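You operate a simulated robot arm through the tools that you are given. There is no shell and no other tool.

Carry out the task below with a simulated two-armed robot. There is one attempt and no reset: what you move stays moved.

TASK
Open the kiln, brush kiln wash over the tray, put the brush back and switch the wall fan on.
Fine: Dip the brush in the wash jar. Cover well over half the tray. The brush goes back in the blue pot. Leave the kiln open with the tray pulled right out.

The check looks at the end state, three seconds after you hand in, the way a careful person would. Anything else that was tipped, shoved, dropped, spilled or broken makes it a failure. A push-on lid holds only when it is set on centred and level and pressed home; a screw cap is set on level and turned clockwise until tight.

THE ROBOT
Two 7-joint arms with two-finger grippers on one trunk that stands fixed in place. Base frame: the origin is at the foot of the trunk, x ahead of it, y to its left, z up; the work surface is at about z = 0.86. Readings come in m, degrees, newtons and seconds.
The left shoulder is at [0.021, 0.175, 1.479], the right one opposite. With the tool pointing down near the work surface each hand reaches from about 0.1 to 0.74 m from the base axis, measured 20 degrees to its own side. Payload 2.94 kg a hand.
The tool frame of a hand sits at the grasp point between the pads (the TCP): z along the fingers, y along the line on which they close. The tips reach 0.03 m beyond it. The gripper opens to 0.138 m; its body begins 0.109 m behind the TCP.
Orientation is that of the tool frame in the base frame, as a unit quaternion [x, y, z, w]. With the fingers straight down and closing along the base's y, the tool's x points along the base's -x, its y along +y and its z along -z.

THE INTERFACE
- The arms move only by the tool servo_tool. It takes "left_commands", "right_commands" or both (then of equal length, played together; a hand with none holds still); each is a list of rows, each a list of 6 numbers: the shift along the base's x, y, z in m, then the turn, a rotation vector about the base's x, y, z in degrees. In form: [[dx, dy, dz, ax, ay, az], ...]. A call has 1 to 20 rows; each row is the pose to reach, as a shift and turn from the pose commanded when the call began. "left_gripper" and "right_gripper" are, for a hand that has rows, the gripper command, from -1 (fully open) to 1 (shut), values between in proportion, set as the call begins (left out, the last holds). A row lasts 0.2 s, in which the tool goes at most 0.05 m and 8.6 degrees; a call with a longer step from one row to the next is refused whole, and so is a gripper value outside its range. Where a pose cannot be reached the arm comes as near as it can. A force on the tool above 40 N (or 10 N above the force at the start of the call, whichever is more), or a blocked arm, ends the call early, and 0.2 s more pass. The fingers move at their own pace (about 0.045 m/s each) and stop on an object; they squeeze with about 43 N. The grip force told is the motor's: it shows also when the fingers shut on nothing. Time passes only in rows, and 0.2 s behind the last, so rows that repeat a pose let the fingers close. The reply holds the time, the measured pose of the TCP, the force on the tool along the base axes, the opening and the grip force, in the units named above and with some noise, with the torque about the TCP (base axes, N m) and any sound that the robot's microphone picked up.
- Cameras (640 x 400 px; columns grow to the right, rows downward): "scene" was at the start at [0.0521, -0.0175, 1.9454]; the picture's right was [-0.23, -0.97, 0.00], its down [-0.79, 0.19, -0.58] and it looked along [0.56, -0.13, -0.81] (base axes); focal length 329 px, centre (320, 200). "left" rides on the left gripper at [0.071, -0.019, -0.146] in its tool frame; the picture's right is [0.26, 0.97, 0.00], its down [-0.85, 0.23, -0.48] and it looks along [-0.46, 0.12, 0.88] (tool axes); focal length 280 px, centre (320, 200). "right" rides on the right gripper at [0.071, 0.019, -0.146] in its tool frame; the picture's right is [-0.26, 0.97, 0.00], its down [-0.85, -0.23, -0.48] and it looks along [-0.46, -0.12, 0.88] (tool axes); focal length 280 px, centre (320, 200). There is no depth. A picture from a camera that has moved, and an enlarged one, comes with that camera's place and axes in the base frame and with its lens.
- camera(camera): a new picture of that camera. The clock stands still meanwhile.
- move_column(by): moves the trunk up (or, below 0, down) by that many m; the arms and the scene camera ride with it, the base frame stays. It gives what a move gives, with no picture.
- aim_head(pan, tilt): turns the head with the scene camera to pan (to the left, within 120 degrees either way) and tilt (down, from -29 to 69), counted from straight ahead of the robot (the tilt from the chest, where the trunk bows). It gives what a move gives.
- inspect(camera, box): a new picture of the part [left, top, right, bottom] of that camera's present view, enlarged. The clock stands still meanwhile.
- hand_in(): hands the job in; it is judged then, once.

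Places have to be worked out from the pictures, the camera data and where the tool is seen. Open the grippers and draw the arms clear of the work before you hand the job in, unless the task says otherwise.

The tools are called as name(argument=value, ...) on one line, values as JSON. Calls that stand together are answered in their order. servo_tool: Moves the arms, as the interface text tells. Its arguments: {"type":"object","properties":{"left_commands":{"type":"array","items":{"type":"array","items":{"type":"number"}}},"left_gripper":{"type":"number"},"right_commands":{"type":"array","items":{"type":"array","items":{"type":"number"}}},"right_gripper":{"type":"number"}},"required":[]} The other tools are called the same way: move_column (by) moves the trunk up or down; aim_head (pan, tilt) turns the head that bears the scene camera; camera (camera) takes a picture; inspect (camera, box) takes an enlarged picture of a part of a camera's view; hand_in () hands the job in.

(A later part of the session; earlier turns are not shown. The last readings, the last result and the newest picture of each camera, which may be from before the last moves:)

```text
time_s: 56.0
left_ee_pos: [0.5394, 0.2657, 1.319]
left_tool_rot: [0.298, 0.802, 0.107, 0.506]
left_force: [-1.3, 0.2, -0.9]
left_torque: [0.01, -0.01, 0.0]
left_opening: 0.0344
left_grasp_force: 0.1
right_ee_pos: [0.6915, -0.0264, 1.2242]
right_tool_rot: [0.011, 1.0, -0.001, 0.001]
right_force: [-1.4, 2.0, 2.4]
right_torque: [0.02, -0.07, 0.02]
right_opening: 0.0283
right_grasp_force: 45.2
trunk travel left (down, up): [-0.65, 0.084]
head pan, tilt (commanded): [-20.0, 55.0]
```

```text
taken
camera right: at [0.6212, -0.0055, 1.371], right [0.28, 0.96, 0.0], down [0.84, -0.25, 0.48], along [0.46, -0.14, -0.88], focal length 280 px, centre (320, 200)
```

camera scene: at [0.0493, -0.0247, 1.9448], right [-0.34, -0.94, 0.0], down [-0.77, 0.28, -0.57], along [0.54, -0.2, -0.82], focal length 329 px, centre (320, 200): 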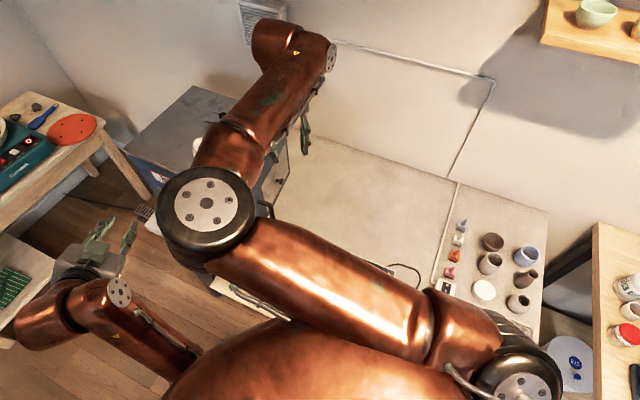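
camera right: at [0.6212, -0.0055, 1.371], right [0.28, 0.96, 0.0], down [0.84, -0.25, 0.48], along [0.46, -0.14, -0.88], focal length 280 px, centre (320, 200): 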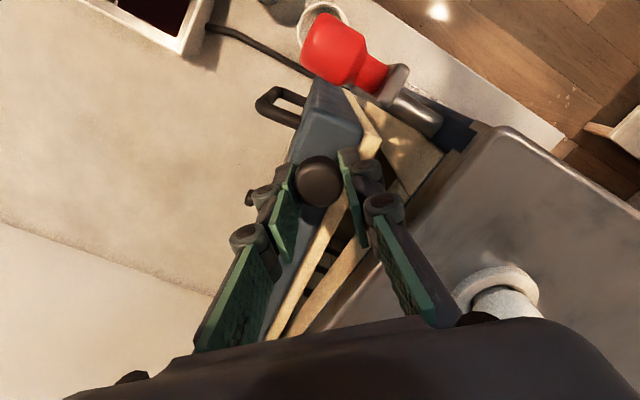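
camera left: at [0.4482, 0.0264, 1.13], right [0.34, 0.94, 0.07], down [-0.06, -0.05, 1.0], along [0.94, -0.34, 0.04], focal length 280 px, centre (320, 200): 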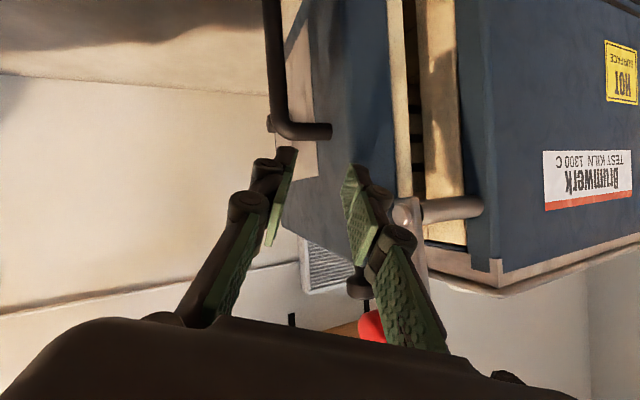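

Gripped (2.8 cm). I'll swing the door along its hinge arc (hinge ≈ (0.887, −0.18)), first to 30°.

servo_tool(right_commands=[[-0.0055, -0.0065, 0, 0, 0, 0], [-0.0104, -0.0136, 0, 0, 0, 0], [-0.0157, -0.022, 0, 0, 0, 0], [-0.0208, -0.0302, 0, 0, 0, 0], [-0.0254, -0.0387, 0, 0, 0, 0], [-0.0298, -0.0476, 0, 0, 0, 0], [-0.0342, -0.0575, 0, 0, 0, 0], [-0.0382, -0.0676, 0, 0, 0, 0], [-0.0417, -0.0778, 0, 0, 0, 0], [-0.0448, -0.0883, 0, 0, 0, 0]])

camera(camera="right")

```text
time_s: 58.2
left_ee_pos: [0.541, 0.2641, 1.318]
left_tool_rot: [0.299, 0.803, 0.107, 0.504]
left_force: [-0.4, 0.4, -0.8]
left_torque: [-0.02, -0.01, -0.01]
left_opening: 0.0347
left_grasp_force: 0.0
right_ee_pos: [0.6498, -0.1161, 1.2239]
right_tool_rot: [0.012, 1.0, -0.001, 0.002]
right_force: [21.4, -4.3, 9.2]
right_torque: [-0.05, -0.27, 0.07]
right_opening: 0.0282
right_grasp_force: 45.0
trunk travel left (down, up): [-0.65, 0.084]
head pan, tilt (commanded): [-20.0, 55.0]
```

```text
taken
camera right: at [0.5797, -0.0957, 1.3707], right [0.28, 0.96, 0.0], down [0.84, -0.25, 0.48], along [0.46, -0.14, -0.88], focal length 280 px, centre (320, 200)
```

right: 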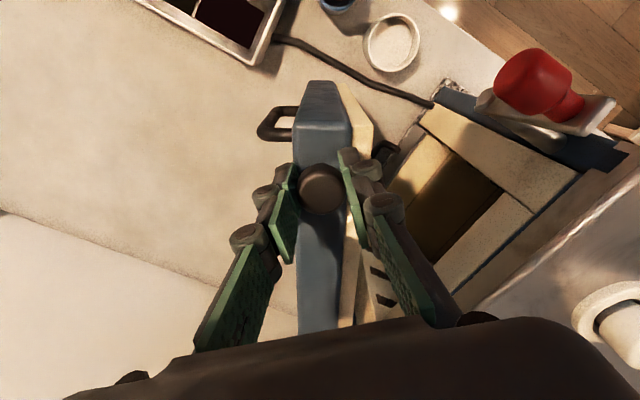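

Opening well (about 32°). Adjusting the radius slightly and continuing to 60°.

servo_tool(right_commands=[[0.003, -0.006, 0, 0, 0, 0], [0.0013, -0.0136, 0, 0, 0, 0], [-0.0002, -0.021, 0, 0, 0, 0], [-0.0014, -0.0283, 0, 0, 0, 0], [-0.0024, -0.0357, 0, 0, 0, 0], [-0.0032, -0.0431, 0, 0, 0, 0], [-0.0038, -0.0537, 0, 0, 0, 0], [-0.0042, -0.0644, 0, 0, 0, 0], [-0.0039, -0.0751, 0, 0, 0, 0], [-0.0033, -0.0858, 0, 0, 0, 0], [-0.0021, -0.0964, 0, 0, 0, 0], [-0.0006, -0.1069, 0, 0, 0, 0], [0.0015, -0.1174, 0, 0, 0, 0], [0.0039, -0.1278, 0, 0, 0, 0]])

camera(camera="right")

```text
time_s: 61.2
left_ee_pos: [0.5392, 0.2646, 1.3189]
left_tool_rot: [0.298, 0.802, 0.107, 0.506]
left_force: [0.4, 0.1, -0.6]
left_torque: [0.0, -0.01, 0.05]
left_opening: 0.0344
left_grasp_force: 0.0
right_ee_pos: [0.6508, -0.2422, 1.2234]
right_tool_rot: [0.01, 1.0, -0.001, -0.001]
right_force: [-0.7, 1.0, 0.3]
right_torque: [-0.09, 0.22, 0.42]
right_opening: 0.0282
right_grasp_force: 44.8
trunk travel left (down, up): [-0.65, 0.084]
head pan, tilt (commanded): [-20.0, 55.0]
```

```text
taken
camera right: at [0.5802, -0.2222, 1.3705], right [0.28, 0.96, 0.0], down [0.84, -0.25, 0.48], along [0.46, -0.14, -0.88], focal length 280 px, centre (320, 200)
```

right: 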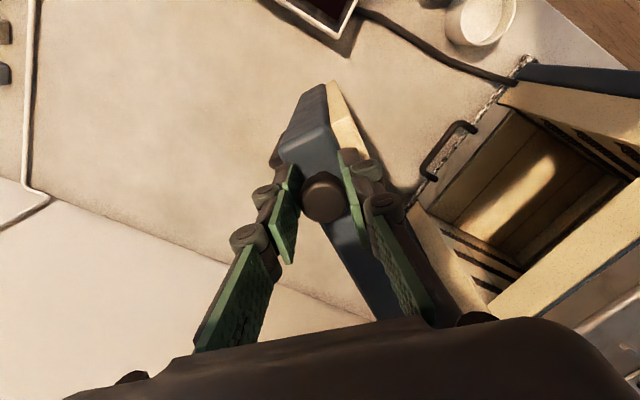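

Door at 60°. Continuing to about 100°.

servo_tool(right_commands=[[0.003, -0.01, 0, 0, 0, 0], [0.0064, -0.0203, 0, 0, 0, 0], [0.0102, -0.0303, 0, 0, 0, 0], [0.0144, -0.0401, 0, 0, 0, 0], [0.0191, -0.0497, 0, 0, 0, 0], [0.0242, -0.059, 0, 0, 0, 0], [0.0297, -0.0681, 0, 0, 0, 0], [0.0356, -0.077, 0, 0, 0, 0], [0.042, -0.0856, 0, 0, 0, 0], [0.0486, -0.094, 0, 0, 0, 0], [0.0556, -0.102, 0, 0, 0, 0], [0.0629, -0.1098, 0, 0, 0, 0], [0.0706, -0.1172, 0, 0, 0, 0], [0.0786, -0.1242, 0, 0, 0, 0], [0.087, -0.131, 0, 0, 0, 0], [0.0955, -0.1373, 0, 0, 0, 0]])

camera(camera="right")

camera(camera="scene")

```text
time_s: 64.6
left_ee_pos: [0.5394, 0.2642, 1.3192]
left_tool_rot: [0.298, 0.802, 0.107, 0.506]
left_force: [-0.1, -1.0, 0.2]
left_torque: [0.0, 0.01, 0.03]
left_opening: 0.0347
left_grasp_force: 0.1
right_ee_pos: [0.7471, -0.3815, 1.224]
right_tool_rot: [0.011, 1.0, -0.001, 0.001]
right_force: [-0.7, 0.8, -7.0]
right_torque: [0.21, 0.18, 0.51]
right_opening: 0.0282
right_grasp_force: 44.9
trunk travel left (down, up): [-0.65, 0.084]
head pan, tilt (commanded): [-20.0, 55.0]
```

```text
taken
camera right: at [0.6774, -0.3602, 1.3707], right [0.28, 0.96, 0.0], down [0.84, -0.25, 0.48], along [0.46, -0.14, -0.88], focal length 280 px, centre (320, 200)
```

right: 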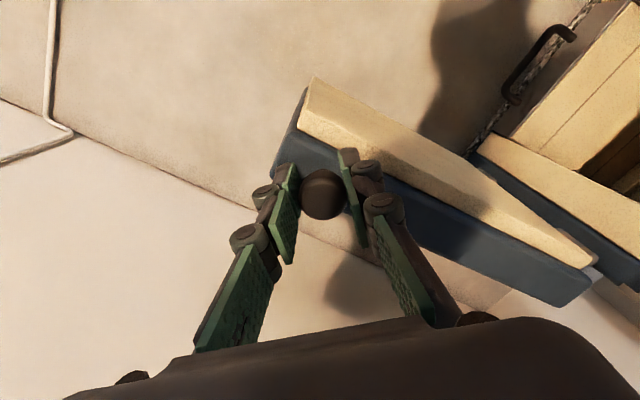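

```text
taken
camera scene: at [0.0502, -0.0266, 1.9448], right [-0.34, -0.94, 0.0], down [-0.77, 0.28, -0.57], along [0.54, -0.2, -0.82], focal length 329 px, centre (320, 200)
```

scene: 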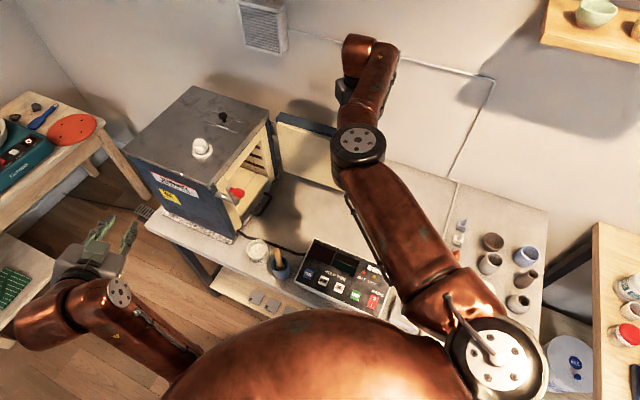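

Door at ~100°, out of the way. I'll release the knob, rise, and move back to look at the open kiln and tray.

servo_tool(right_commands=[[0, 0, 0, 0, 0, 0], [0, 0, 0, 0, 0, 0], [0, 0, 0, 0, 0, 0]], right_gripper=0.2)

servo_tool(right_commands=[[0, 0, 0.03, 0, 0, 0], [0, 0, 0.06, 0, 0, 0], [0, 0, 0.09, 0, 0, 0], [-0.04, 0.01, 0.11, 0, 0, 0], [-0.08, 0.02, 0.12, 0, 0, 0], [-0.12, 0.03, 0.12, 0, 0, 0], [-0.16, 0.05, 0.12, 0, 0, 0], [-0.2, 0.07, 0.12, 0, 0, 0], [-0.23, 0.09, 0.12, 0, 0, 0]])

camera(camera="right")

camera(camera="scene")

```text
time_s: 65.4
left_ee_pos: [0.5394, 0.2649, 1.3201]
left_tool_rot: [0.298, 0.802, 0.108, 0.506]
left_force: [0.2, -0.1, -0.7]
left_torque: [0.01, -0.01, 0.02]
left_opening: 0.0345
left_grasp_force: 0.2
right_ee_pos: [0.7452, -0.3802, 1.2257]
right_tool_rot: [0.011, 1.0, -0.001, -0.001]
right_force: [0.5, -0.4, 0.3]
right_torque: [0.01, 0.02, -0.03]
right_opening: 0.0554
right_grasp_force: 0.1
trunk travel left (down, up): [-0.65, 0.084]
head pan, tilt (commanded): [-20.0, 55.0]
```

```text
time_s: 67.4
left_ee_pos: [0.5348, 0.265, 1.3201]
left_tool_rot: [0.299, 0.802, 0.106, 0.507]
left_force: [0.2, 0.4, 0.0]
left_torque: [0.01, 0.02, 0.03]
left_opening: 0.0348
left_grasp_force: 0.1
right_ee_pos: [0.5139, -0.289, 1.3457]
right_tool_rot: [0.01, 1.0, -0.002, 0.003]
right_force: [-1.0, -0.5, -0.1]
right_torque: [0.02, -0.08, -0.01]
right_opening: 0.0551
right_grasp_force: 0.1
trunk travel left (down, up): [-0.65, 0.084]
head pan, tilt (commanded): [-20.0, 55.0]
```

```text
taken
camera right: at [0.4426, -0.2685, 1.4928], right [0.28, 0.96, 0.0], down [0.84, -0.25, 0.48], along [0.46, -0.14, -0.88], focal length 280 px, centre (320, 200)
```

right: 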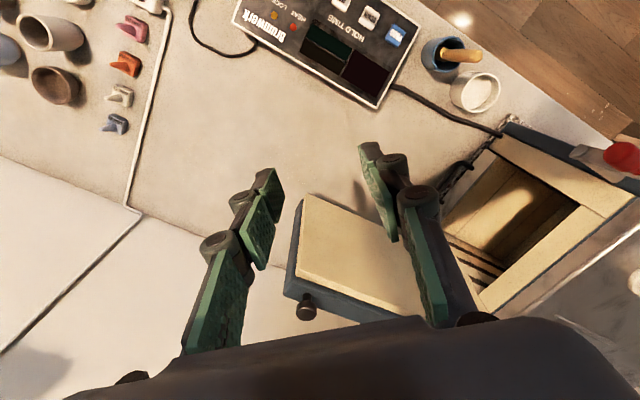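

```text
taken
camera scene: at [0.0461, -0.0246, 1.9453], right [-0.34, -0.94, 0.0], down [-0.77, 0.28, -0.57], along [0.54, -0.2, -0.82], focal length 329 px, centre (320, 200)
```

scene: 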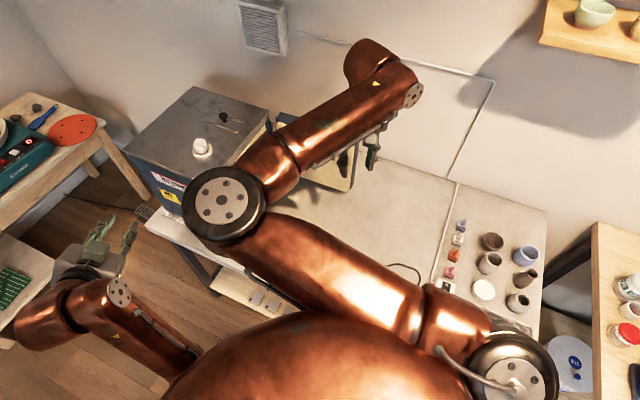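

Good. I'll swing the right hand camera to look into the kiln from the front, to see the tray and its handle.

servo_tool(right_commands=[[-0.006, -0.005, -0.015, 2.2, -5.3, 5.3], [-0.011, -0.01, -0.03, 4.4, -10.65, 10.65], [-0.017, -0.015, -0.045, 6.6, -16, 16], [-0.022, -0.02, -0.06, 8.8, -21.3, 21.3], [-0.028, -0.025, -0.075, 11, -26.6, 26.6], [-0.033, -0.03, -0.09, 13.2, -32, 32], [-0.038, -0.035, -0.105, 15.4, -37.3, 37.3], [-0.044, -0.04, -0.12, 17.65, -42.6, 42.6]])

camera(camera="right")

inspect(camera="right", box=[200, 80, 460, 300])

```text
time_s: 69.2
left_ee_pos: [0.5389, 0.2628, 1.3194]
left_tool_rot: [0.299, 0.802, 0.108, 0.505]
left_force: [0.6, -0.8, -0.1]
left_torque: [-0.01, 0.08, 0.04]
left_opening: 0.0345
left_grasp_force: 0.1
right_ee_pos: [0.4717, -0.3312, 1.2228]
right_tool_rot: [-0.344, 0.857, 0.151, 0.353]
right_force: [-0.2, -0.3, -0.4]
right_torque: [0.02, -0.03, 0.03]
right_opening: 0.055
right_grasp_force: 0.1
trunk travel left (down, up): [-0.65, 0.084]
head pan, tilt (commanded): [-20.0, 55.0]
```

```text
taken
camera right: at [0.3496, -0.4248, 1.2778], right [-0.54, 0.82, 0.2], down [0.36, 0.01, 0.93], along [0.76, 0.57, -0.3], focal length 280 px, centre (320, 200)
```

right: 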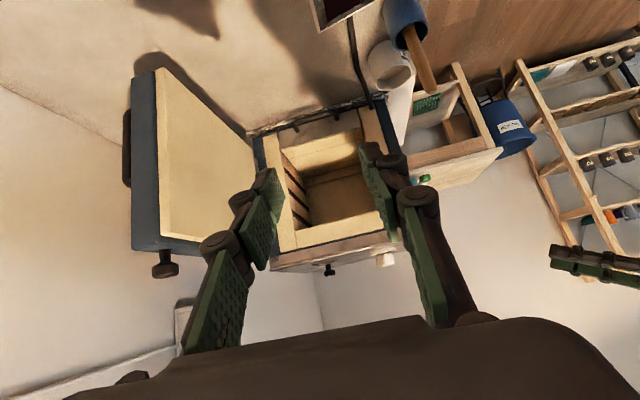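

```text
1.82 times, centred on (330, 190) of right
camera zoom: at [0.3496, -0.4248, 1.2778], right [-0.54, 0.82, 0.2], down [0.36, 0.01, 0.93], along [0.76, 0.57, -0.3], focal length 510 px, centre (302, 218)
```

zoom: 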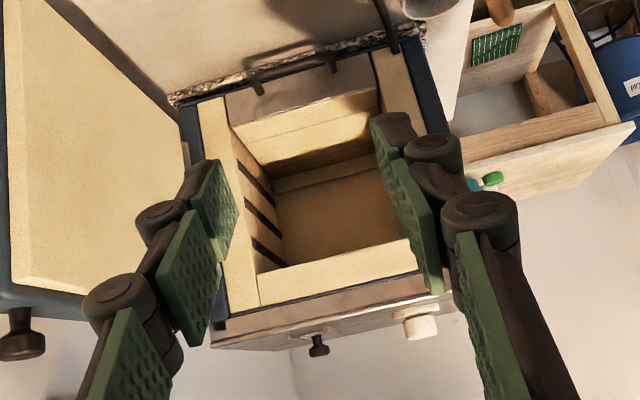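

The tray's front plate and handle show at the bottom of the opening. I'll zoom in on the handle.

inspect(camera="right", box=[240, 90, 400, 190])

camera(camera="left")

```text
4.00 times, centred on (320, 140) of right
camera zoom: at [0.3496, -0.4248, 1.2778], right [-0.54, 0.82, 0.2], down [0.36, 0.01, 0.93], along [0.76, 0.57, -0.3], focal length 1122 px, centre (320, 440)
```

zoom: 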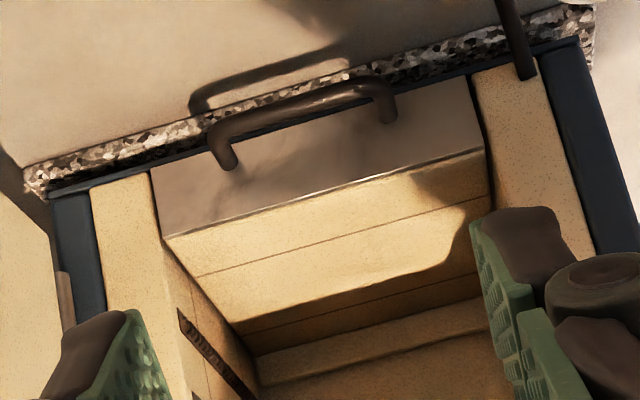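

```text
taken
camera left: at [0.3824, 0.3079, 1.3267], right [0.28, 0.92, 0.26], down [-0.07, -0.25, 0.97], along [0.96, -0.28, -0.01], focal length 280 px, centre (320, 200)
```

left: 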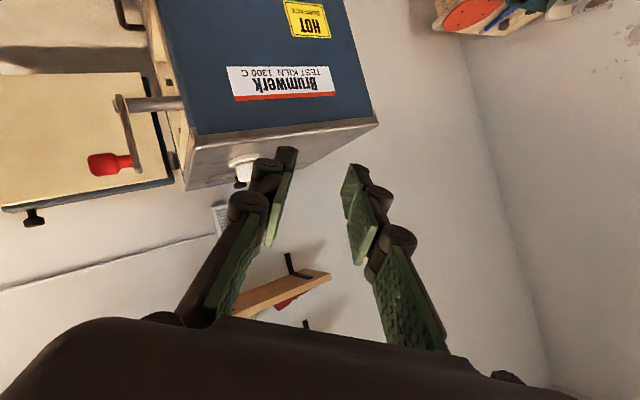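

The tray is a brick-topped slab with a horizontal D-handle at roughly (0.78, −0.07, 0.90), low and far. I'll lower the trunk for better low reach, so first I raise the right hand tool-down.

servo_tool(right_commands=[[0.0, 0.0, 0.03, -2.2, 5.3, -5.3], [0.0, 0.0, 0.06, -4.4, 10.65, -10.65], [0.0, 0.0, 0.09, -6.6, 16, -16], [0.0, 0.0, 0.12, -8.8, 21.3, -21.3], [0.0, 0.0, 0.15, -11, 26.6, -26.6], [0.0, 0.0, 0.17, -13.2, 32, -32], [0.0, 0.0, 0.19, -15.4, 37.3, -37.3], [0.0, 0.0, 0.21, -17.65, 42.6, -42.6]])

move_column(by=-0.2)

camera(camera="scene")

camera(camera="right")

```text
time_s: 71.0
left_ee_pos: [0.5396, 0.2656, 1.3187]
left_tool_rot: [0.298, 0.803, 0.107, 0.505]
left_force: [-0.2, 0.2, -0.1]
left_torque: [0.03, -0.03, -0.02]
left_opening: 0.0347
left_grasp_force: 0.2
right_ee_pos: [0.4742, -0.3292, 1.4338]
right_tool_rot: [0.012, 1.0, -0.002, -0.001]
right_force: [0.6, 0.2, 0.3]
right_torque: [0.0, -0.01, 0.0]
right_opening: 0.0549
right_grasp_force: 0.0
trunk travel left (down, up): [-0.65, 0.084]
head pan, tilt (commanded): [-20.0, 55.0]
```

```text
time_s: 72.3
left_ee_pos: [0.5411, 0.3203, 1.2042]
left_tool_rot: [0.306, 0.797, 0.183, 0.488]
left_force: [-0.7, -0.7, 0.6]
left_torque: [0.04, 0.0, 0.02]
left_opening: 0.0346
left_grasp_force: 0.0
right_ee_pos: [0.474, -0.3303, 1.3024]
right_tool_rot: [0.01, 1.0, -0.001, -0.001]
right_force: [0.6, -0.9, 0.6]
right_torque: [0.0, 0.02, -0.05]
right_opening: 0.0548
right_grasp_force: 0.1
trunk travel left (down, up): [-0.519, 0.215]
head pan, tilt (commanded): [-20.0, 55.0]
stopped: the arm was blocked; the commanded pose is now the measured one
```

```text
taken
camera scene: at [0.0611, -0.0254, 1.8136], right [-0.34, -0.94, 0.0], down [-0.77, 0.28, -0.57], along [0.54, -0.2, -0.82], focal length 329 px, centre (320, 200)
```

scene: 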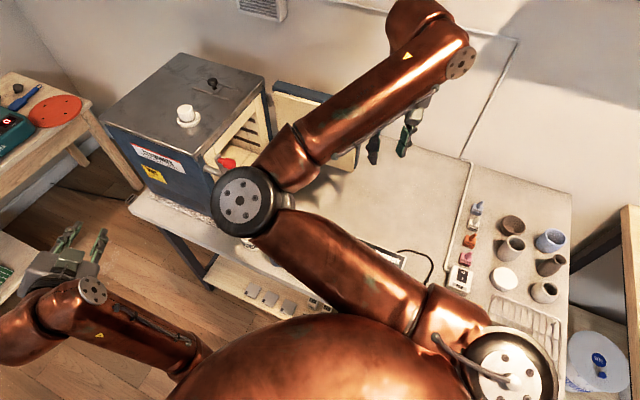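

```text
taken
camera right: at [0.4041, -0.3093, 1.4489], right [0.28, 0.96, 0.0], down [0.84, -0.25, 0.48], along [0.46, -0.14, -0.88], focal length 280 px, centre (320, 200)
```

right: 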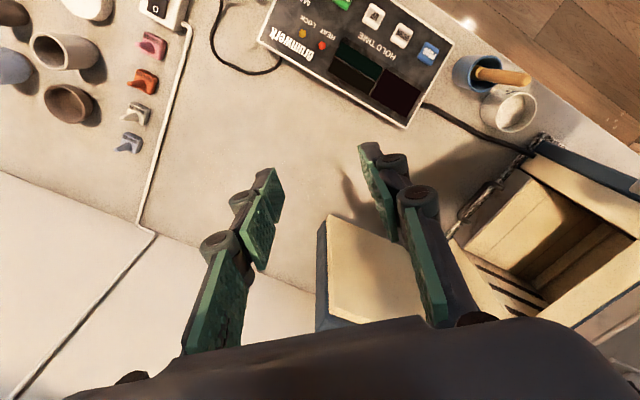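

The trunk went down 13 cm and then the left arm was blocked by something. I'll look to the left to see what.

aim_head(pan=30, tilt=60)

camera(camera="scene")

camera(camera="left")

```text
time_s: 73.5
left_ee_pos: [0.5401, 0.3194, 1.2062]
left_tool_rot: [0.305, 0.797, 0.183, 0.488]
left_force: [1.2, 0.4, 0.0]
left_torque: [0.04, 0.0, 0.01]
left_opening: 0.0344
left_grasp_force: 0.1
right_ee_pos: [0.4723, -0.3292, 1.3022]
right_tool_rot: [0.011, 1.0, -0.001, -0.002]
right_force: [-0.3, 0.1, 0.6]
right_torque: [0.0, 0.01, 0.01]
right_opening: 0.0553
right_grasp_force: 0.1
trunk travel left (down, up): [-0.519, 0.215]
head pan, tilt (commanded): [30.0, 60.0]
```

```text
taken
camera scene: at [0.0494, 0.0326, 1.8083], right [0.5, -0.87, 0.0], down [-0.75, -0.43, -0.5], along [0.43, 0.25, -0.87], focal length 329 px, centre (320, 200)
```

scene: 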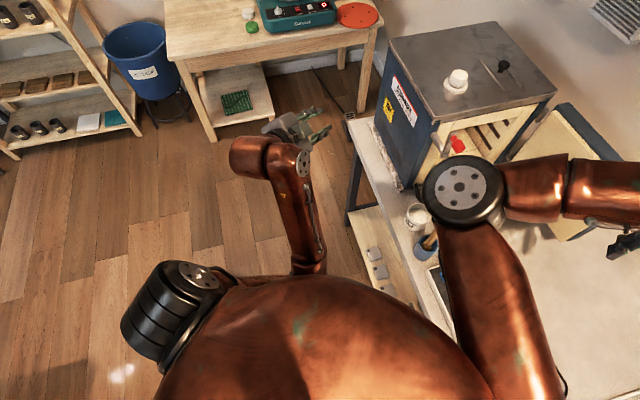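

```text
taken
camera left: at [0.3803, 0.3532, 1.2145], right [0.21, 0.89, 0.4], down [-0.06, -0.39, 0.92], along [0.98, -0.22, -0.02], focal length 280 px, centre (320, 200)
```

left: 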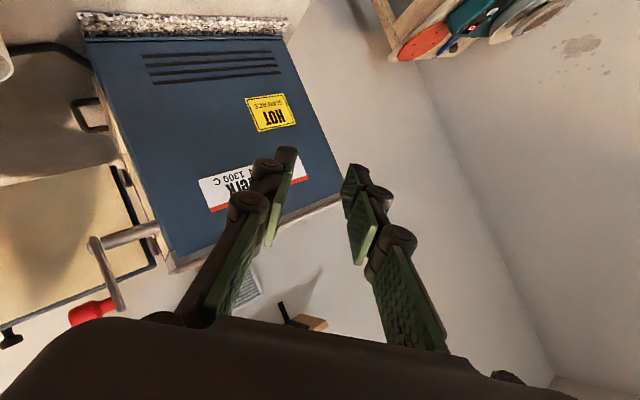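

The left elbow is folded down under the belly and hits something when lowering. I'll raise the trunk again, then re-pose the left arm by stretching it out to the left with the tool turned down.

move_column(by=0.13)

servo_tool(left_commands=[[0.0, 0.02, 0.02, -2, 5, 0], [0.0, 0.05, 0.04, -4, 10, 0], [0.0, 0.08, 0.06, -6, 15, 0], [0.0, 0.11, 0.08, -8, 20, 0], [0.0, 0.14, 0.1, -10, 25, 0], [0.0, 0.17, 0.11, -12, 30, 0], [0.0, 0.2, 0.12, -14, 35, 0], [0.0, 0.23, 0.12, -16, 40, 0], [0.0, 0.26, 0.12, -18, 45, 0], [0.0, 0.29, 0.12, -20, 50, 0]])

camera(camera="scene")

```text
time_s: 75.1
left_ee_pos: [0.54, 0.3185, 1.3335]
left_tool_rot: [0.306, 0.798, 0.181, 0.488]
left_force: [0.0, -0.3, -0.4]
left_torque: [0.02, 0.01, 0.01]
left_opening: 0.0345
left_grasp_force: 0.0
right_ee_pos: [0.4738, -0.3288, 1.432]
right_tool_rot: [0.01, 1.0, -0.001, -0.001]
right_force: [-0.1, -0.5, 0.2]
right_torque: [0.01, 0.0, 0.03]
right_opening: 0.0553
right_grasp_force: 0.1
trunk travel left (down, up): [-0.649, 0.085]
head pan, tilt (commanded): [30.0, 60.0]
```

```text
time_s: 77.3
left_ee_pos: [0.5413, 0.6105, 1.4545]
left_tool_rot: [0.268, 0.946, -0.101, 0.15]
left_force: [0.0, 0.3, 0.1]
left_torque: [-0.03, 0.0, -0.02]
left_opening: 0.0347
left_grasp_force: 0.1
right_ee_pos: [0.4733, -0.3286, 1.4329]
right_tool_rot: [0.01, 1.0, -0.001, -0.001]
right_force: [0.5, 0.5, -0.5]
right_torque: [0.0, -0.03, -0.02]
right_opening: 0.0553
right_grasp_force: 0.0
trunk travel left (down, up): [-0.649, 0.085]
head pan, tilt (commanded): [30.0, 60.0]
```

```text
taken
camera scene: at [0.0398, 0.0339, 1.9381], right [0.5, -0.87, 0.0], down [-0.75, -0.43, -0.5], along [0.43, 0.25, -0.87], focal length 329 px, centre (320, 200)
```

scene: 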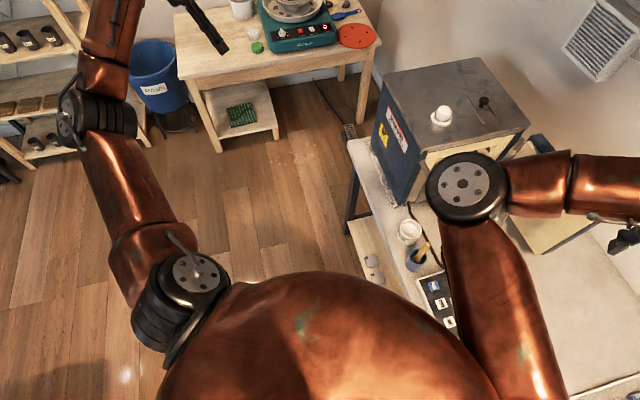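

The left arm is now in a clean, outstretched posture. Lowering the trunk 0.2 m again.

move_column(by=-0.2)

aim_head(pan=-25, tilt=50)

camera(camera="scene")

```text
time_s: 79.5
left_ee_pos: [0.5395, 0.6087, 1.2551]
left_tool_rot: [0.267, 0.946, -0.101, 0.151]
left_force: [-0.5, -0.4, 0.2]
left_torque: [0.02, -0.02, 0.0]
left_opening: 0.0348
left_grasp_force: 0.1
right_ee_pos: [0.472, -0.3287, 1.2338]
right_tool_rot: [0.012, 1.0, -0.002, 0.0]
right_force: [-0.4, -0.1, 0.4]
right_torque: [-0.01, -0.01, 0.02]
right_opening: 0.055
right_grasp_force: 0.1
trunk travel left (down, up): [-0.449, 0.285]
head pan, tilt (commanded): [30.0, 60.0]
```

```text
time_s: 80.7
left_ee_pos: [0.5391, 0.6085, 1.2528]
left_tool_rot: [0.267, 0.947, -0.1, 0.151]
left_force: [-0.4, 0.9, -0.1]
left_torque: [0.0, -0.01, -0.02]
left_opening: 0.0344
left_grasp_force: 0.0
right_ee_pos: [0.4722, -0.3288, 1.234]
right_tool_rot: [0.011, 1.0, -0.001, -0.001]
right_force: [-0.1, -0.6, -0.5]
right_torque: [-0.01, 0.03, -0.04]
right_opening: 0.0553
right_grasp_force: 0.0
trunk travel left (down, up): [-0.449, 0.285]
head pan, tilt (commanded): [-25.0, 50.0]
```

```text
taken
camera scene: at [0.0773, -0.0325, 1.7509], right [-0.42, -0.91, 0.0], down [-0.69, 0.32, -0.64], along [0.58, -0.27, -0.77], focal length 329 px, centre (320, 200)
```

scene: 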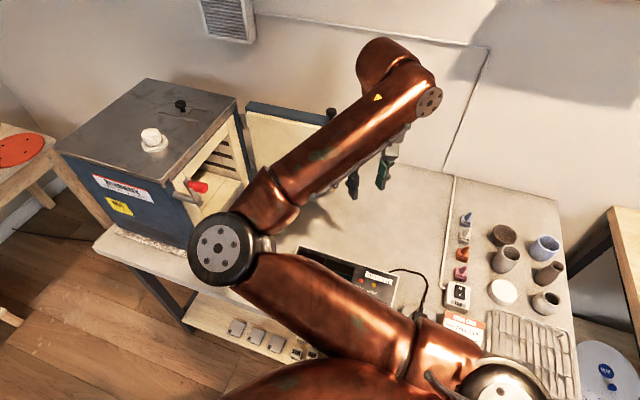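

Now I'll try posing the right hand to approach the tray handle: yaw −45° with a 30° forward pitch, in front of and above the handle.

servo_tool(right_commands=[[0.021, 0.015, -0.01, 3.5, -1.5, -5.5], [0.042, 0.03, -0.02, 7.1, -2.95, -11], [0.063, 0.045, -0.035, 10.6, -4.4, -16.5], [0.084, 0.06, -0.05, 14.2, -5.9, -22], [0.105, 0.075, -0.07, 17.7, -7.4, -27.5], [0.126, 0.09, -0.09, 21.3, -8.85, -33], [0.147, 0.105, -0.11, 24.8, -10.3, -38.5], [0.168, 0.119, -0.134, 28.4, -11.8, -43.95]])

camera(camera="right")

camera(camera="scene")

```text
time_s: 82.5
left_ee_pos: [0.5407, 0.6105, 1.2532]
left_tool_rot: [0.267, 0.947, -0.101, 0.151]
left_force: [-0.1, -0.3, 0.4]
left_torque: [-0.03, 0.03, -0.04]
left_opening: 0.0347
left_grasp_force: 0.1
right_ee_pos: [0.6425, -0.2085, 1.1014]
right_tool_rot: [0.38, 0.888, 0.239, 0.097]
right_force: [0.3, -0.3, -0.5]
right_torque: [0.01, -0.02, 0.03]
right_opening: 0.0552
right_grasp_force: 0.0
trunk travel left (down, up): [-0.449, 0.285]
head pan, tilt (commanded): [-25.0, 50.0]
```

```text
taken
camera right: at [0.5537, -0.1984, 1.2379], right [0.79, 0.39, 0.48], down [0.27, -0.92, 0.29], along [0.55, -0.1, -0.83], focal length 280 px, centre (320, 200)
```

right: 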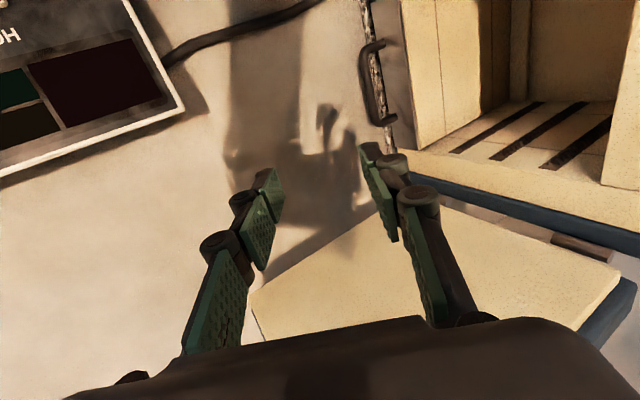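

```text
taken
camera scene: at [0.0775, -0.0317, 1.751], right [-0.42, -0.91, 0.0], down [-0.69, 0.32, -0.64], along [0.58, -0.27, -0.77], focal length 329 px, centre (320, 200)
```

scene: 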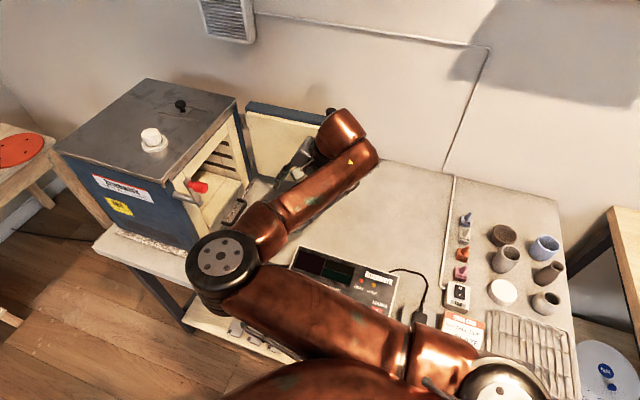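

The pose is reached exactly and the handle is in view. I'll zoom in on the handle to measure its gap from the plate.

inspect(camera="right", box=[330, 0, 450, 150])

```text
2.67 times, centred on (390, 75) of right
camera zoom: at [0.5537, -0.1984, 1.2379], right [0.79, 0.39, 0.48], down [0.27, -0.92, 0.29], along [0.55, -0.1, -0.83], focal length 748 px, centre (133, 533)
```

zoom: 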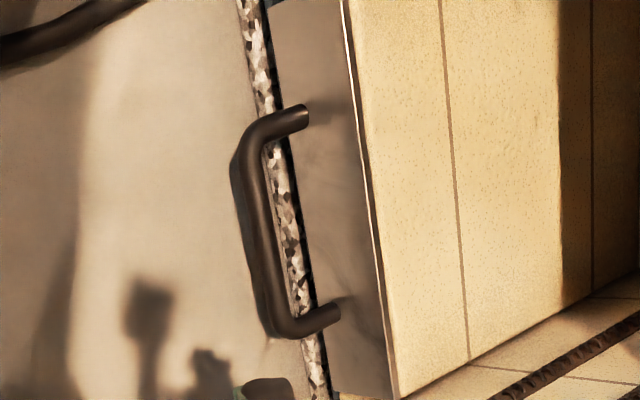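

The bar is ~3.9 cm in front of the plate, centred near (0.780, −0.066, 0.898). I'll narrow the gripper to ~3.3 cm and go to a pre-approach point 6 cm back along the tool axis.

servo_tool(right_commands=[[0.022, 0.022, -0.026, 0, 0, 0], [0.044, 0.044, -0.052, 0, 0, 0], [0.066, 0.066, -0.078, 0, 0, 0], [0.088, 0.09, -0.104, 0, 0, 0], [0.1085, 0.1145, -0.1345, 0, 0, 0], [0.1085, 0.1145, -0.1345, 0, 0, 0]], right_gripper=0.52)

camera(camera="right")

inspect(camera="right", box=[240, 50, 460, 250])

```text
time_s: 83.9
left_ee_pos: [0.5384, 0.6101, 1.2541]
left_tool_rot: [0.268, 0.946, -0.1, 0.151]
left_force: [0.0, -0.3, -0.2]
left_torque: [-0.01, -0.01, 0.02]
left_opening: 0.0343
left_grasp_force: 0.0
right_ee_pos: [0.7495, -0.0965, 0.964]
right_tool_rot: [0.379, 0.888, 0.239, 0.097]
right_force: [-0.6, 0.1, 0.2]
right_torque: [-0.01, -0.01, -0.02]
right_opening: 0.0328
right_grasp_force: 0.0
trunk travel left (down, up): [-0.449, 0.285]
head pan, tilt (commanded): [-25.0, 50.0]
```

```text
taken
camera right: at [0.6609, -0.0853, 1.1024], right [0.79, 0.39, 0.48], down [0.28, -0.92, 0.29], along [0.55, -0.1, -0.83], focal length 280 px, centre (320, 200)
```

right: 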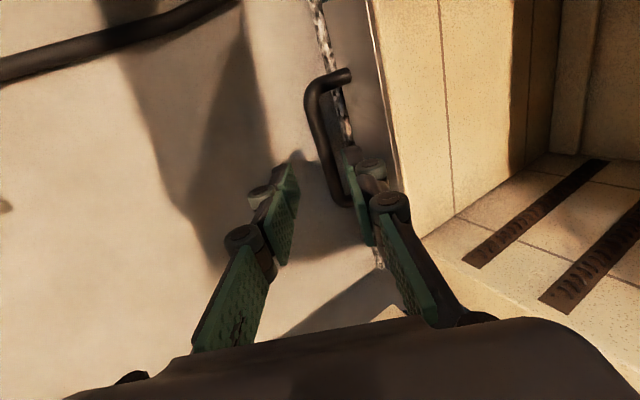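

```text
2.00 times, centred on (350, 150) of right
camera zoom: at [0.6609, -0.0853, 1.1024], right [0.79, 0.39, 0.48], down [0.28, -0.92, 0.29], along [0.55, -0.1, -0.83], focal length 561 px, centre (260, 300)
```

zoom: 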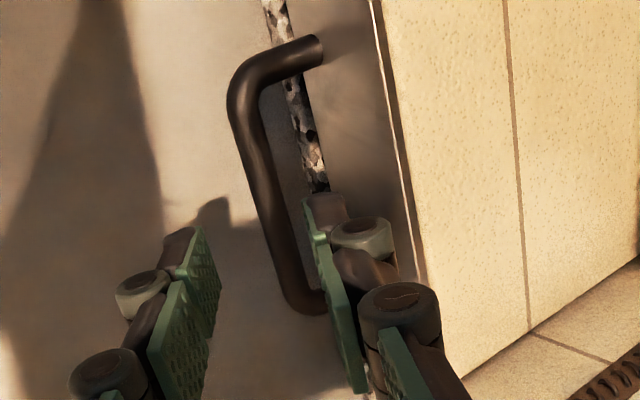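

Aligned: the projected approach point falls right on the bar. Moving in 6 cm along the tool axis.

servo_tool(right_commands=[[0.0055, 0.0055, -0.013, 0, 0, 0], [0.011, 0.011, -0.026, 0, 0, 0], [0.0165, 0.0165, -0.039, 0, 0, 0], [0.0215, 0.0215, -0.05, 0, 0, 0], [0.0215, 0.0215, -0.05, 0, 0, 0]])

inspect(camera="right", box=[240, 50, 460, 250])

```text
time_s: 85.1
left_ee_pos: [0.5395, 0.6096, 1.2544]
left_tool_rot: [0.267, 0.946, -0.1, 0.151]
left_force: [-0.2, 0.1, 0.2]
left_torque: [0.04, -0.03, 0.01]
left_opening: 0.0345
left_grasp_force: 0.1
right_ee_pos: [0.7702, -0.0731, 0.9151]
right_tool_rot: [0.379, 0.889, 0.238, 0.096]
right_force: [0.2, -0.1, 0.7]
right_torque: [-0.04, 0.01, 0.0]
right_opening: 0.0329
right_grasp_force: 0.1
trunk travel left (down, up): [-0.449, 0.285]
head pan, tilt (commanded): [-25.0, 50.0]
```

```text
2.00 times, centred on (350, 150) of right
camera zoom: at [0.6822, -0.0633, 1.0524], right [0.79, 0.39, 0.48], down [0.28, -0.92, 0.29], along [0.55, -0.1, -0.83], focal length 561 px, centre (260, 300)
```

zoom: 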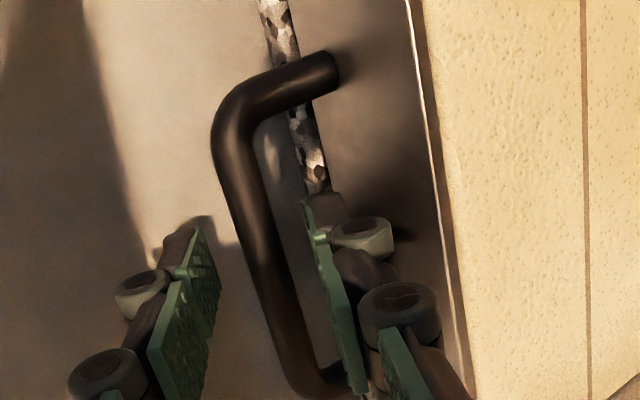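

The bar lies between the fingertips with no contact. I'll go 5 mm deeper and close.

servo_tool(right_commands=[[0.002, 0.002, -0.005, 0, 0, 0], [0.002, 0.002, -0.005, 0, 0, 0], [0.002, 0.002, -0.005, 0, 0, 0], [0.002, 0.002, -0.005, 0, 0, 0]], right_gripper=1.0)

inspect(camera="right", box=[240, 50, 460, 250])

```text
time_s: 86.1
left_ee_pos: [0.539, 0.6101, 1.2545]
left_tool_rot: [0.267, 0.946, -0.1, 0.151]
left_force: [-0.6, 0.1, -0.7]
left_torque: [0.02, 0.02, 0.02]
left_opening: 0.0346
left_grasp_force: 0.0
right_ee_pos: [0.7735, -0.0715, 0.9111]
right_tool_rot: [0.379, 0.889, 0.239, 0.098]
right_force: [3.1, 0.4, 10.7]
right_torque: [-0.01, -0.08, 0.43]
right_opening: 0.0107
right_grasp_force: 37.6
trunk travel left (down, up): [-0.449, 0.285]
head pan, tilt (commanded): [-25.0, 50.0]
```

```text
2.00 times, centred on (350, 150) of right
camera zoom: at [0.6844, -0.0611, 1.0489], right [0.79, 0.39, 0.48], down [0.28, -0.92, 0.29], along [0.55, -0.1, -0.83], focal length 561 px, centre (260, 300)
```

zoom: 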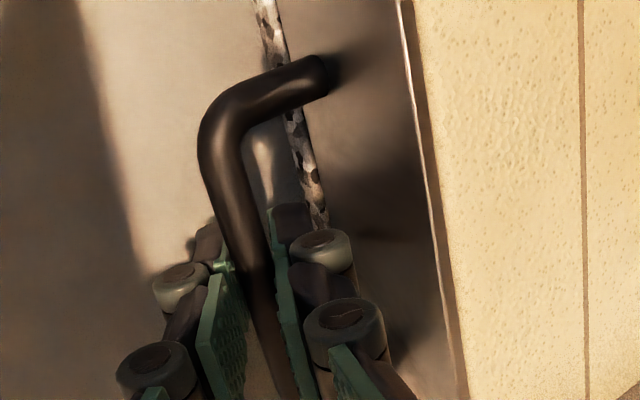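

Gripped on the bar. Pulling straight out along the door normal, a few cm first.

servo_tool(right_commands=[[-0.005, -0.005, 0.001, 0, 0, 0], [-0.01, -0.01, 0.001, 0, 0, 0], [-0.016, -0.016, 0.001, 0, 0, 0], [-0.022, -0.022, 0.001, 0, 0, 0], [-0.028, -0.028, 0.001, 0, 0, 0]])

camera(camera="right")

```text
time_s: 87.3
left_ee_pos: [0.5392, 0.61, 1.2544]
left_tool_rot: [0.267, 0.946, -0.101, 0.151]
left_force: [-0.1, 0.3, 0.5]
left_torque: [0.02, 0.02, 0.05]
left_opening: 0.0347
left_grasp_force: 0.1
right_ee_pos: [0.7443, -0.101, 0.9116]
right_tool_rot: [0.38, 0.889, 0.239, 0.096]
right_force: [0.7, 0.8, 12.3]
right_torque: [-0.2, -0.25, 0.29]
right_opening: 0.0105
right_grasp_force: 37.9
trunk travel left (down, up): [-0.449, 0.285]
head pan, tilt (commanded): [-25.0, 50.0]
```

```text
taken
camera right: at [0.6558, -0.0899, 1.049], right [0.79, 0.39, 0.48], down [0.28, -0.92, 0.29], along [0.55, -0.1, -0.83], focal length 280 px, centre (320, 200)
```

right: 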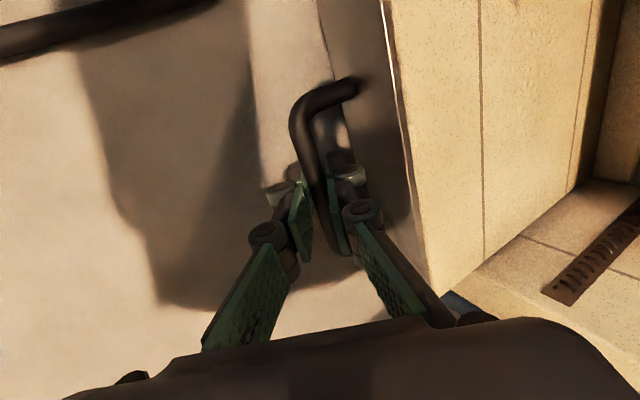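

The tray slides easily. Pulling another 8 cm.

servo_tool(right_commands=[[-0.007, -0.007, 0, 0, 0, 0], [-0.014, -0.014, 0, 0, 0, 0], [-0.021, -0.021, 0, 0, 0, 0], [-0.028, -0.028, 0, 0, 0, 0], [-0.035, -0.035, 0, 0, 0, 0], [-0.042, -0.042, 0, 0, 0, 0], [-0.049, -0.049, 0, 0, 0, 0], [-0.057, -0.057, 0, 0, 0, 0]])

camera(camera="right")

camera(camera="scene")

```text
time_s: 89.1
left_ee_pos: [0.5382, 0.6106, 1.255]
left_tool_rot: [0.268, 0.946, -0.101, 0.151]
left_force: [0.6, 0.5, 0.3]
left_torque: [-0.01, 0.01, 0.0]
left_opening: 0.0345
left_grasp_force: 0.1
right_ee_pos: [0.6866, -0.1569, 0.9102]
right_tool_rot: [0.378, 0.889, 0.238, 0.097]
right_force: [0.8, 2.0, 13.7]
right_torque: [0.07, 0.03, 0.48]
right_opening: 0.0102
right_grasp_force: 37.8
trunk travel left (down, up): [-0.449, 0.285]
head pan, tilt (commanded): [-25.0, 50.0]
```

```text
taken
camera right: at [0.5989, -0.1467, 1.049], right [0.79, 0.39, 0.48], down [0.28, -0.92, 0.29], along [0.55, -0.1, -0.83], focal length 280 px, centre (320, 200)
```

right: 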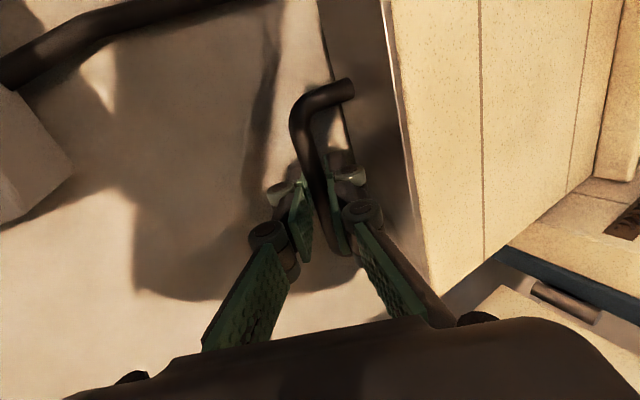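

```text
taken
camera scene: at [0.0755, -0.032, 1.7511], right [-0.42, -0.91, 0.0], down [-0.69, 0.32, -0.64], along [0.58, -0.27, -0.77], focal length 329 px, centre (320, 200)
```

scene: 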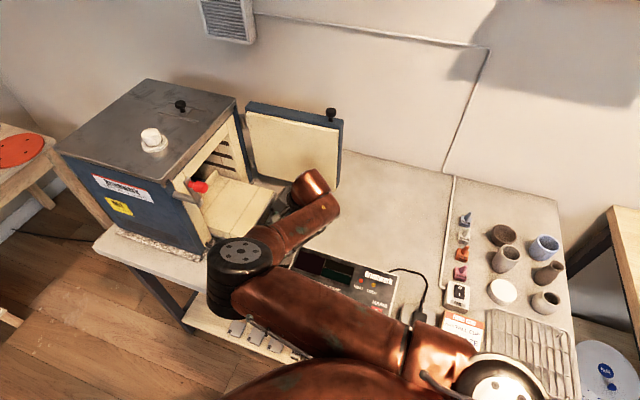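

The tray is out ~12 cm. The right forearm passes ~4 cm over the brush tip (z≈1.03), so I'll continue carefully in small steps.

servo_tool(right_commands=[[-0.007, -0.007, 0, 0, 0, 0], [-0.014, -0.014, 0, 0, 0, 0], [-0.021, -0.021, 0, 0, 0, 0], [-0.028, -0.028, 0, 0, 0, 0], [-0.035, -0.035, 0, 0, 0, 0]])

camera(camera="scene")

inspect(camera="scene", box=[180, 140, 400, 330])

```text
time_s: 90.3
left_ee_pos: [0.5397, 0.6099, 1.2539]
left_tool_rot: [0.267, 0.946, -0.1, 0.151]
left_force: [0.9, 0.1, 0.0]
left_torque: [0.02, 0.03, 0.0]
left_opening: 0.0341
left_grasp_force: 0.2
right_ee_pos: [0.6519, -0.1916, 0.9123]
right_tool_rot: [0.38, 0.889, 0.238, 0.096]
right_force: [0.4, 3.1, 10.9]
right_torque: [-0.45, -0.44, 0.13]
right_opening: 0.0106
right_grasp_force: 37.9
trunk travel left (down, up): [-0.449, 0.285]
head pan, tilt (commanded): [-25.0, 50.0]
```

```text
taken
camera scene: at [0.076, -0.0316, 1.751], right [-0.42, -0.91, 0.0], down [-0.69, 0.32, -0.64], along [0.58, -0.27, -0.77], focal length 329 px, centre (320, 200)
```

scene: 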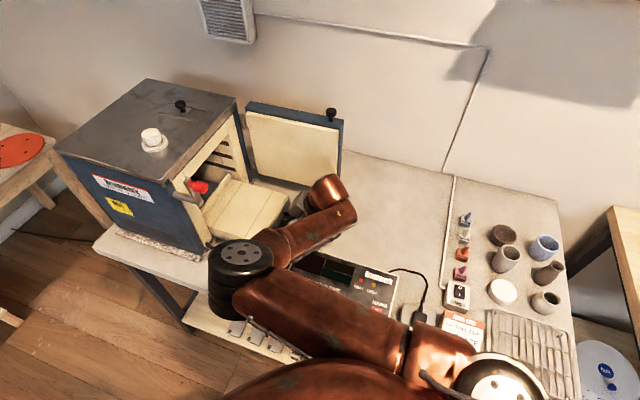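

```text
2.11 times, centred on (290, 235) of scene
camera zoom: at [0.076, -0.0316, 1.751], right [-0.42, -0.91, 0.0], down [-0.69, 0.32, -0.64], along [0.58, -0.27, -0.77], focal length 693 px, centre (383, 126)
```

zoom: 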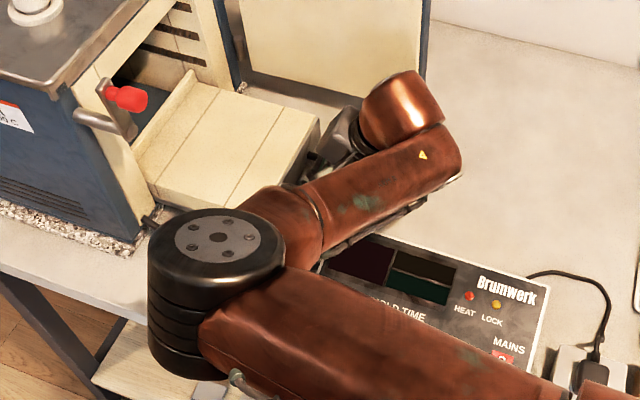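

Out ~17 cm, still free. I'll look with the hand camera at the clearance to the controller box before pulling further.

camera(camera="right")

```text
taken
camera right: at [0.5642, -0.1816, 1.0491], right [0.79, 0.39, 0.48], down [0.28, -0.92, 0.29], along [0.55, -0.1, -0.83], focal length 280 px, centre (320, 200)
```

right: 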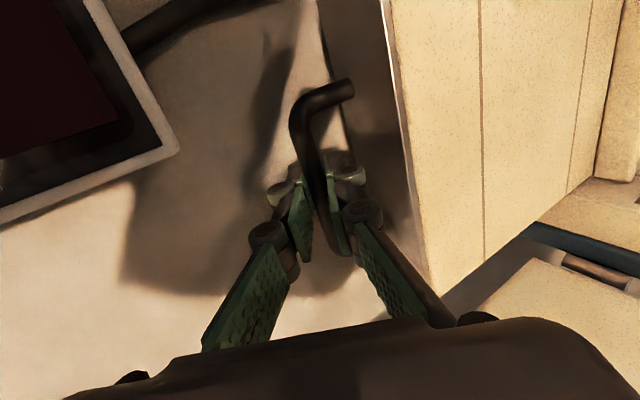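

The controller's nearest corner is at about (0.576, −0.196), beside the handle's path, leaving roughly 10 cm of travel. Pulling a further 4 cm.

servo_tool(right_commands=[[-0.007, -0.007, 0, 0, 0, 0], [-0.014, -0.014, 0, 0, 0, 0], [-0.021, -0.021, 0, 0, 0, 0], [-0.028, -0.028, 0, 0, 0, 0]])

camera(camera="right")

inspect(camera="scene", box=[180, 140, 400, 330])

```text
time_s: 91.2
left_ee_pos: [0.5439, 0.609, 1.2513]
left_tool_rot: [0.269, 0.946, -0.103, 0.15]
left_force: [0.1, 0.0, 0.4]
left_torque: [0.06, -0.02, 0.04]
left_opening: 0.0346
left_grasp_force: 0.0
right_ee_pos: [0.6399, -0.2049, 0.9125]
right_tool_rot: [0.374, 0.889, 0.247, 0.097]
right_force: [27.7, 20.1, -15.4]
right_torque: [-0.13, -0.21, -0.24]
right_opening: 0.0106
right_grasp_force: 37.6
trunk travel left (down, up): [-0.449, 0.285]
head pan, tilt (commanded): [-25.0, 50.0]
stopped in row 4 (right hand): the force on the tool passed its limit at 46 N (the readings are from after the stop); the commanded pose is now the measured one
```

```text
taken
camera right: at [0.5503, -0.1968, 1.0484], right [0.78, 0.39, 0.49], down [0.28, -0.92, 0.28], along [0.56, -0.08, -0.82], focal length 280 px, centre (320, 200)
```

right: 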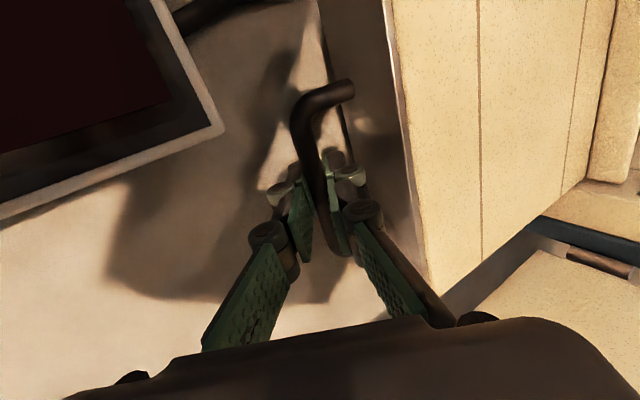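

```text
2.11 times, centred on (290, 235) of scene
camera zoom: at [0.0827, -0.0303, 1.7504], right [-0.42, -0.91, 0.0], down [-0.7, 0.32, -0.64], along [0.58, -0.27, -0.77], focal length 693 px, centre (383, 126)
```

zoom: 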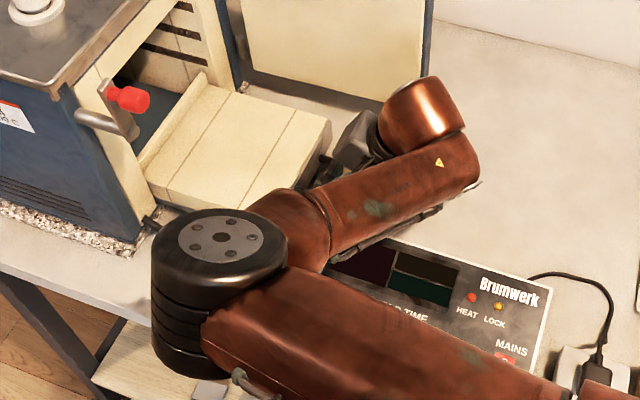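

The tray hit a firm stop after ~19 cm of travel. I'll verify with one more slight pull to make sure it's the end stop.

servo_tool(right_commands=[[-0.002, -0.002, 0, 0, 0, 0], [-0.004, -0.004, 0, 0, 0, 0], [-0.006, -0.006, 0, 0, 0, 0]])

```text
time_s: 91.9
left_ee_pos: [0.5477, 0.606, 1.2554]
left_tool_rot: [0.27, 0.946, -0.1, 0.148]
left_force: [-0.4, -1.6, -0.2]
left_torque: [0.13, -0.06, 0.05]
left_opening: 0.0346
left_grasp_force: 0.0
right_ee_pos: [0.6385, -0.2062, 0.9142]
right_tool_rot: [0.369, 0.889, 0.255, 0.095]
right_force: [25.2, 28.1, -15.7]
right_torque: [0.17, -0.09, -0.37]
right_opening: 0.011
right_grasp_force: 38.4
trunk travel left (down, up): [-0.449, 0.285]
head pan, tilt (commanded): [-25.0, 50.0]
stopped in row 3 (right hand): the force on the tool passed its limit at 48 N (the readings are from after the stop); the commanded pose is now the measured one
```

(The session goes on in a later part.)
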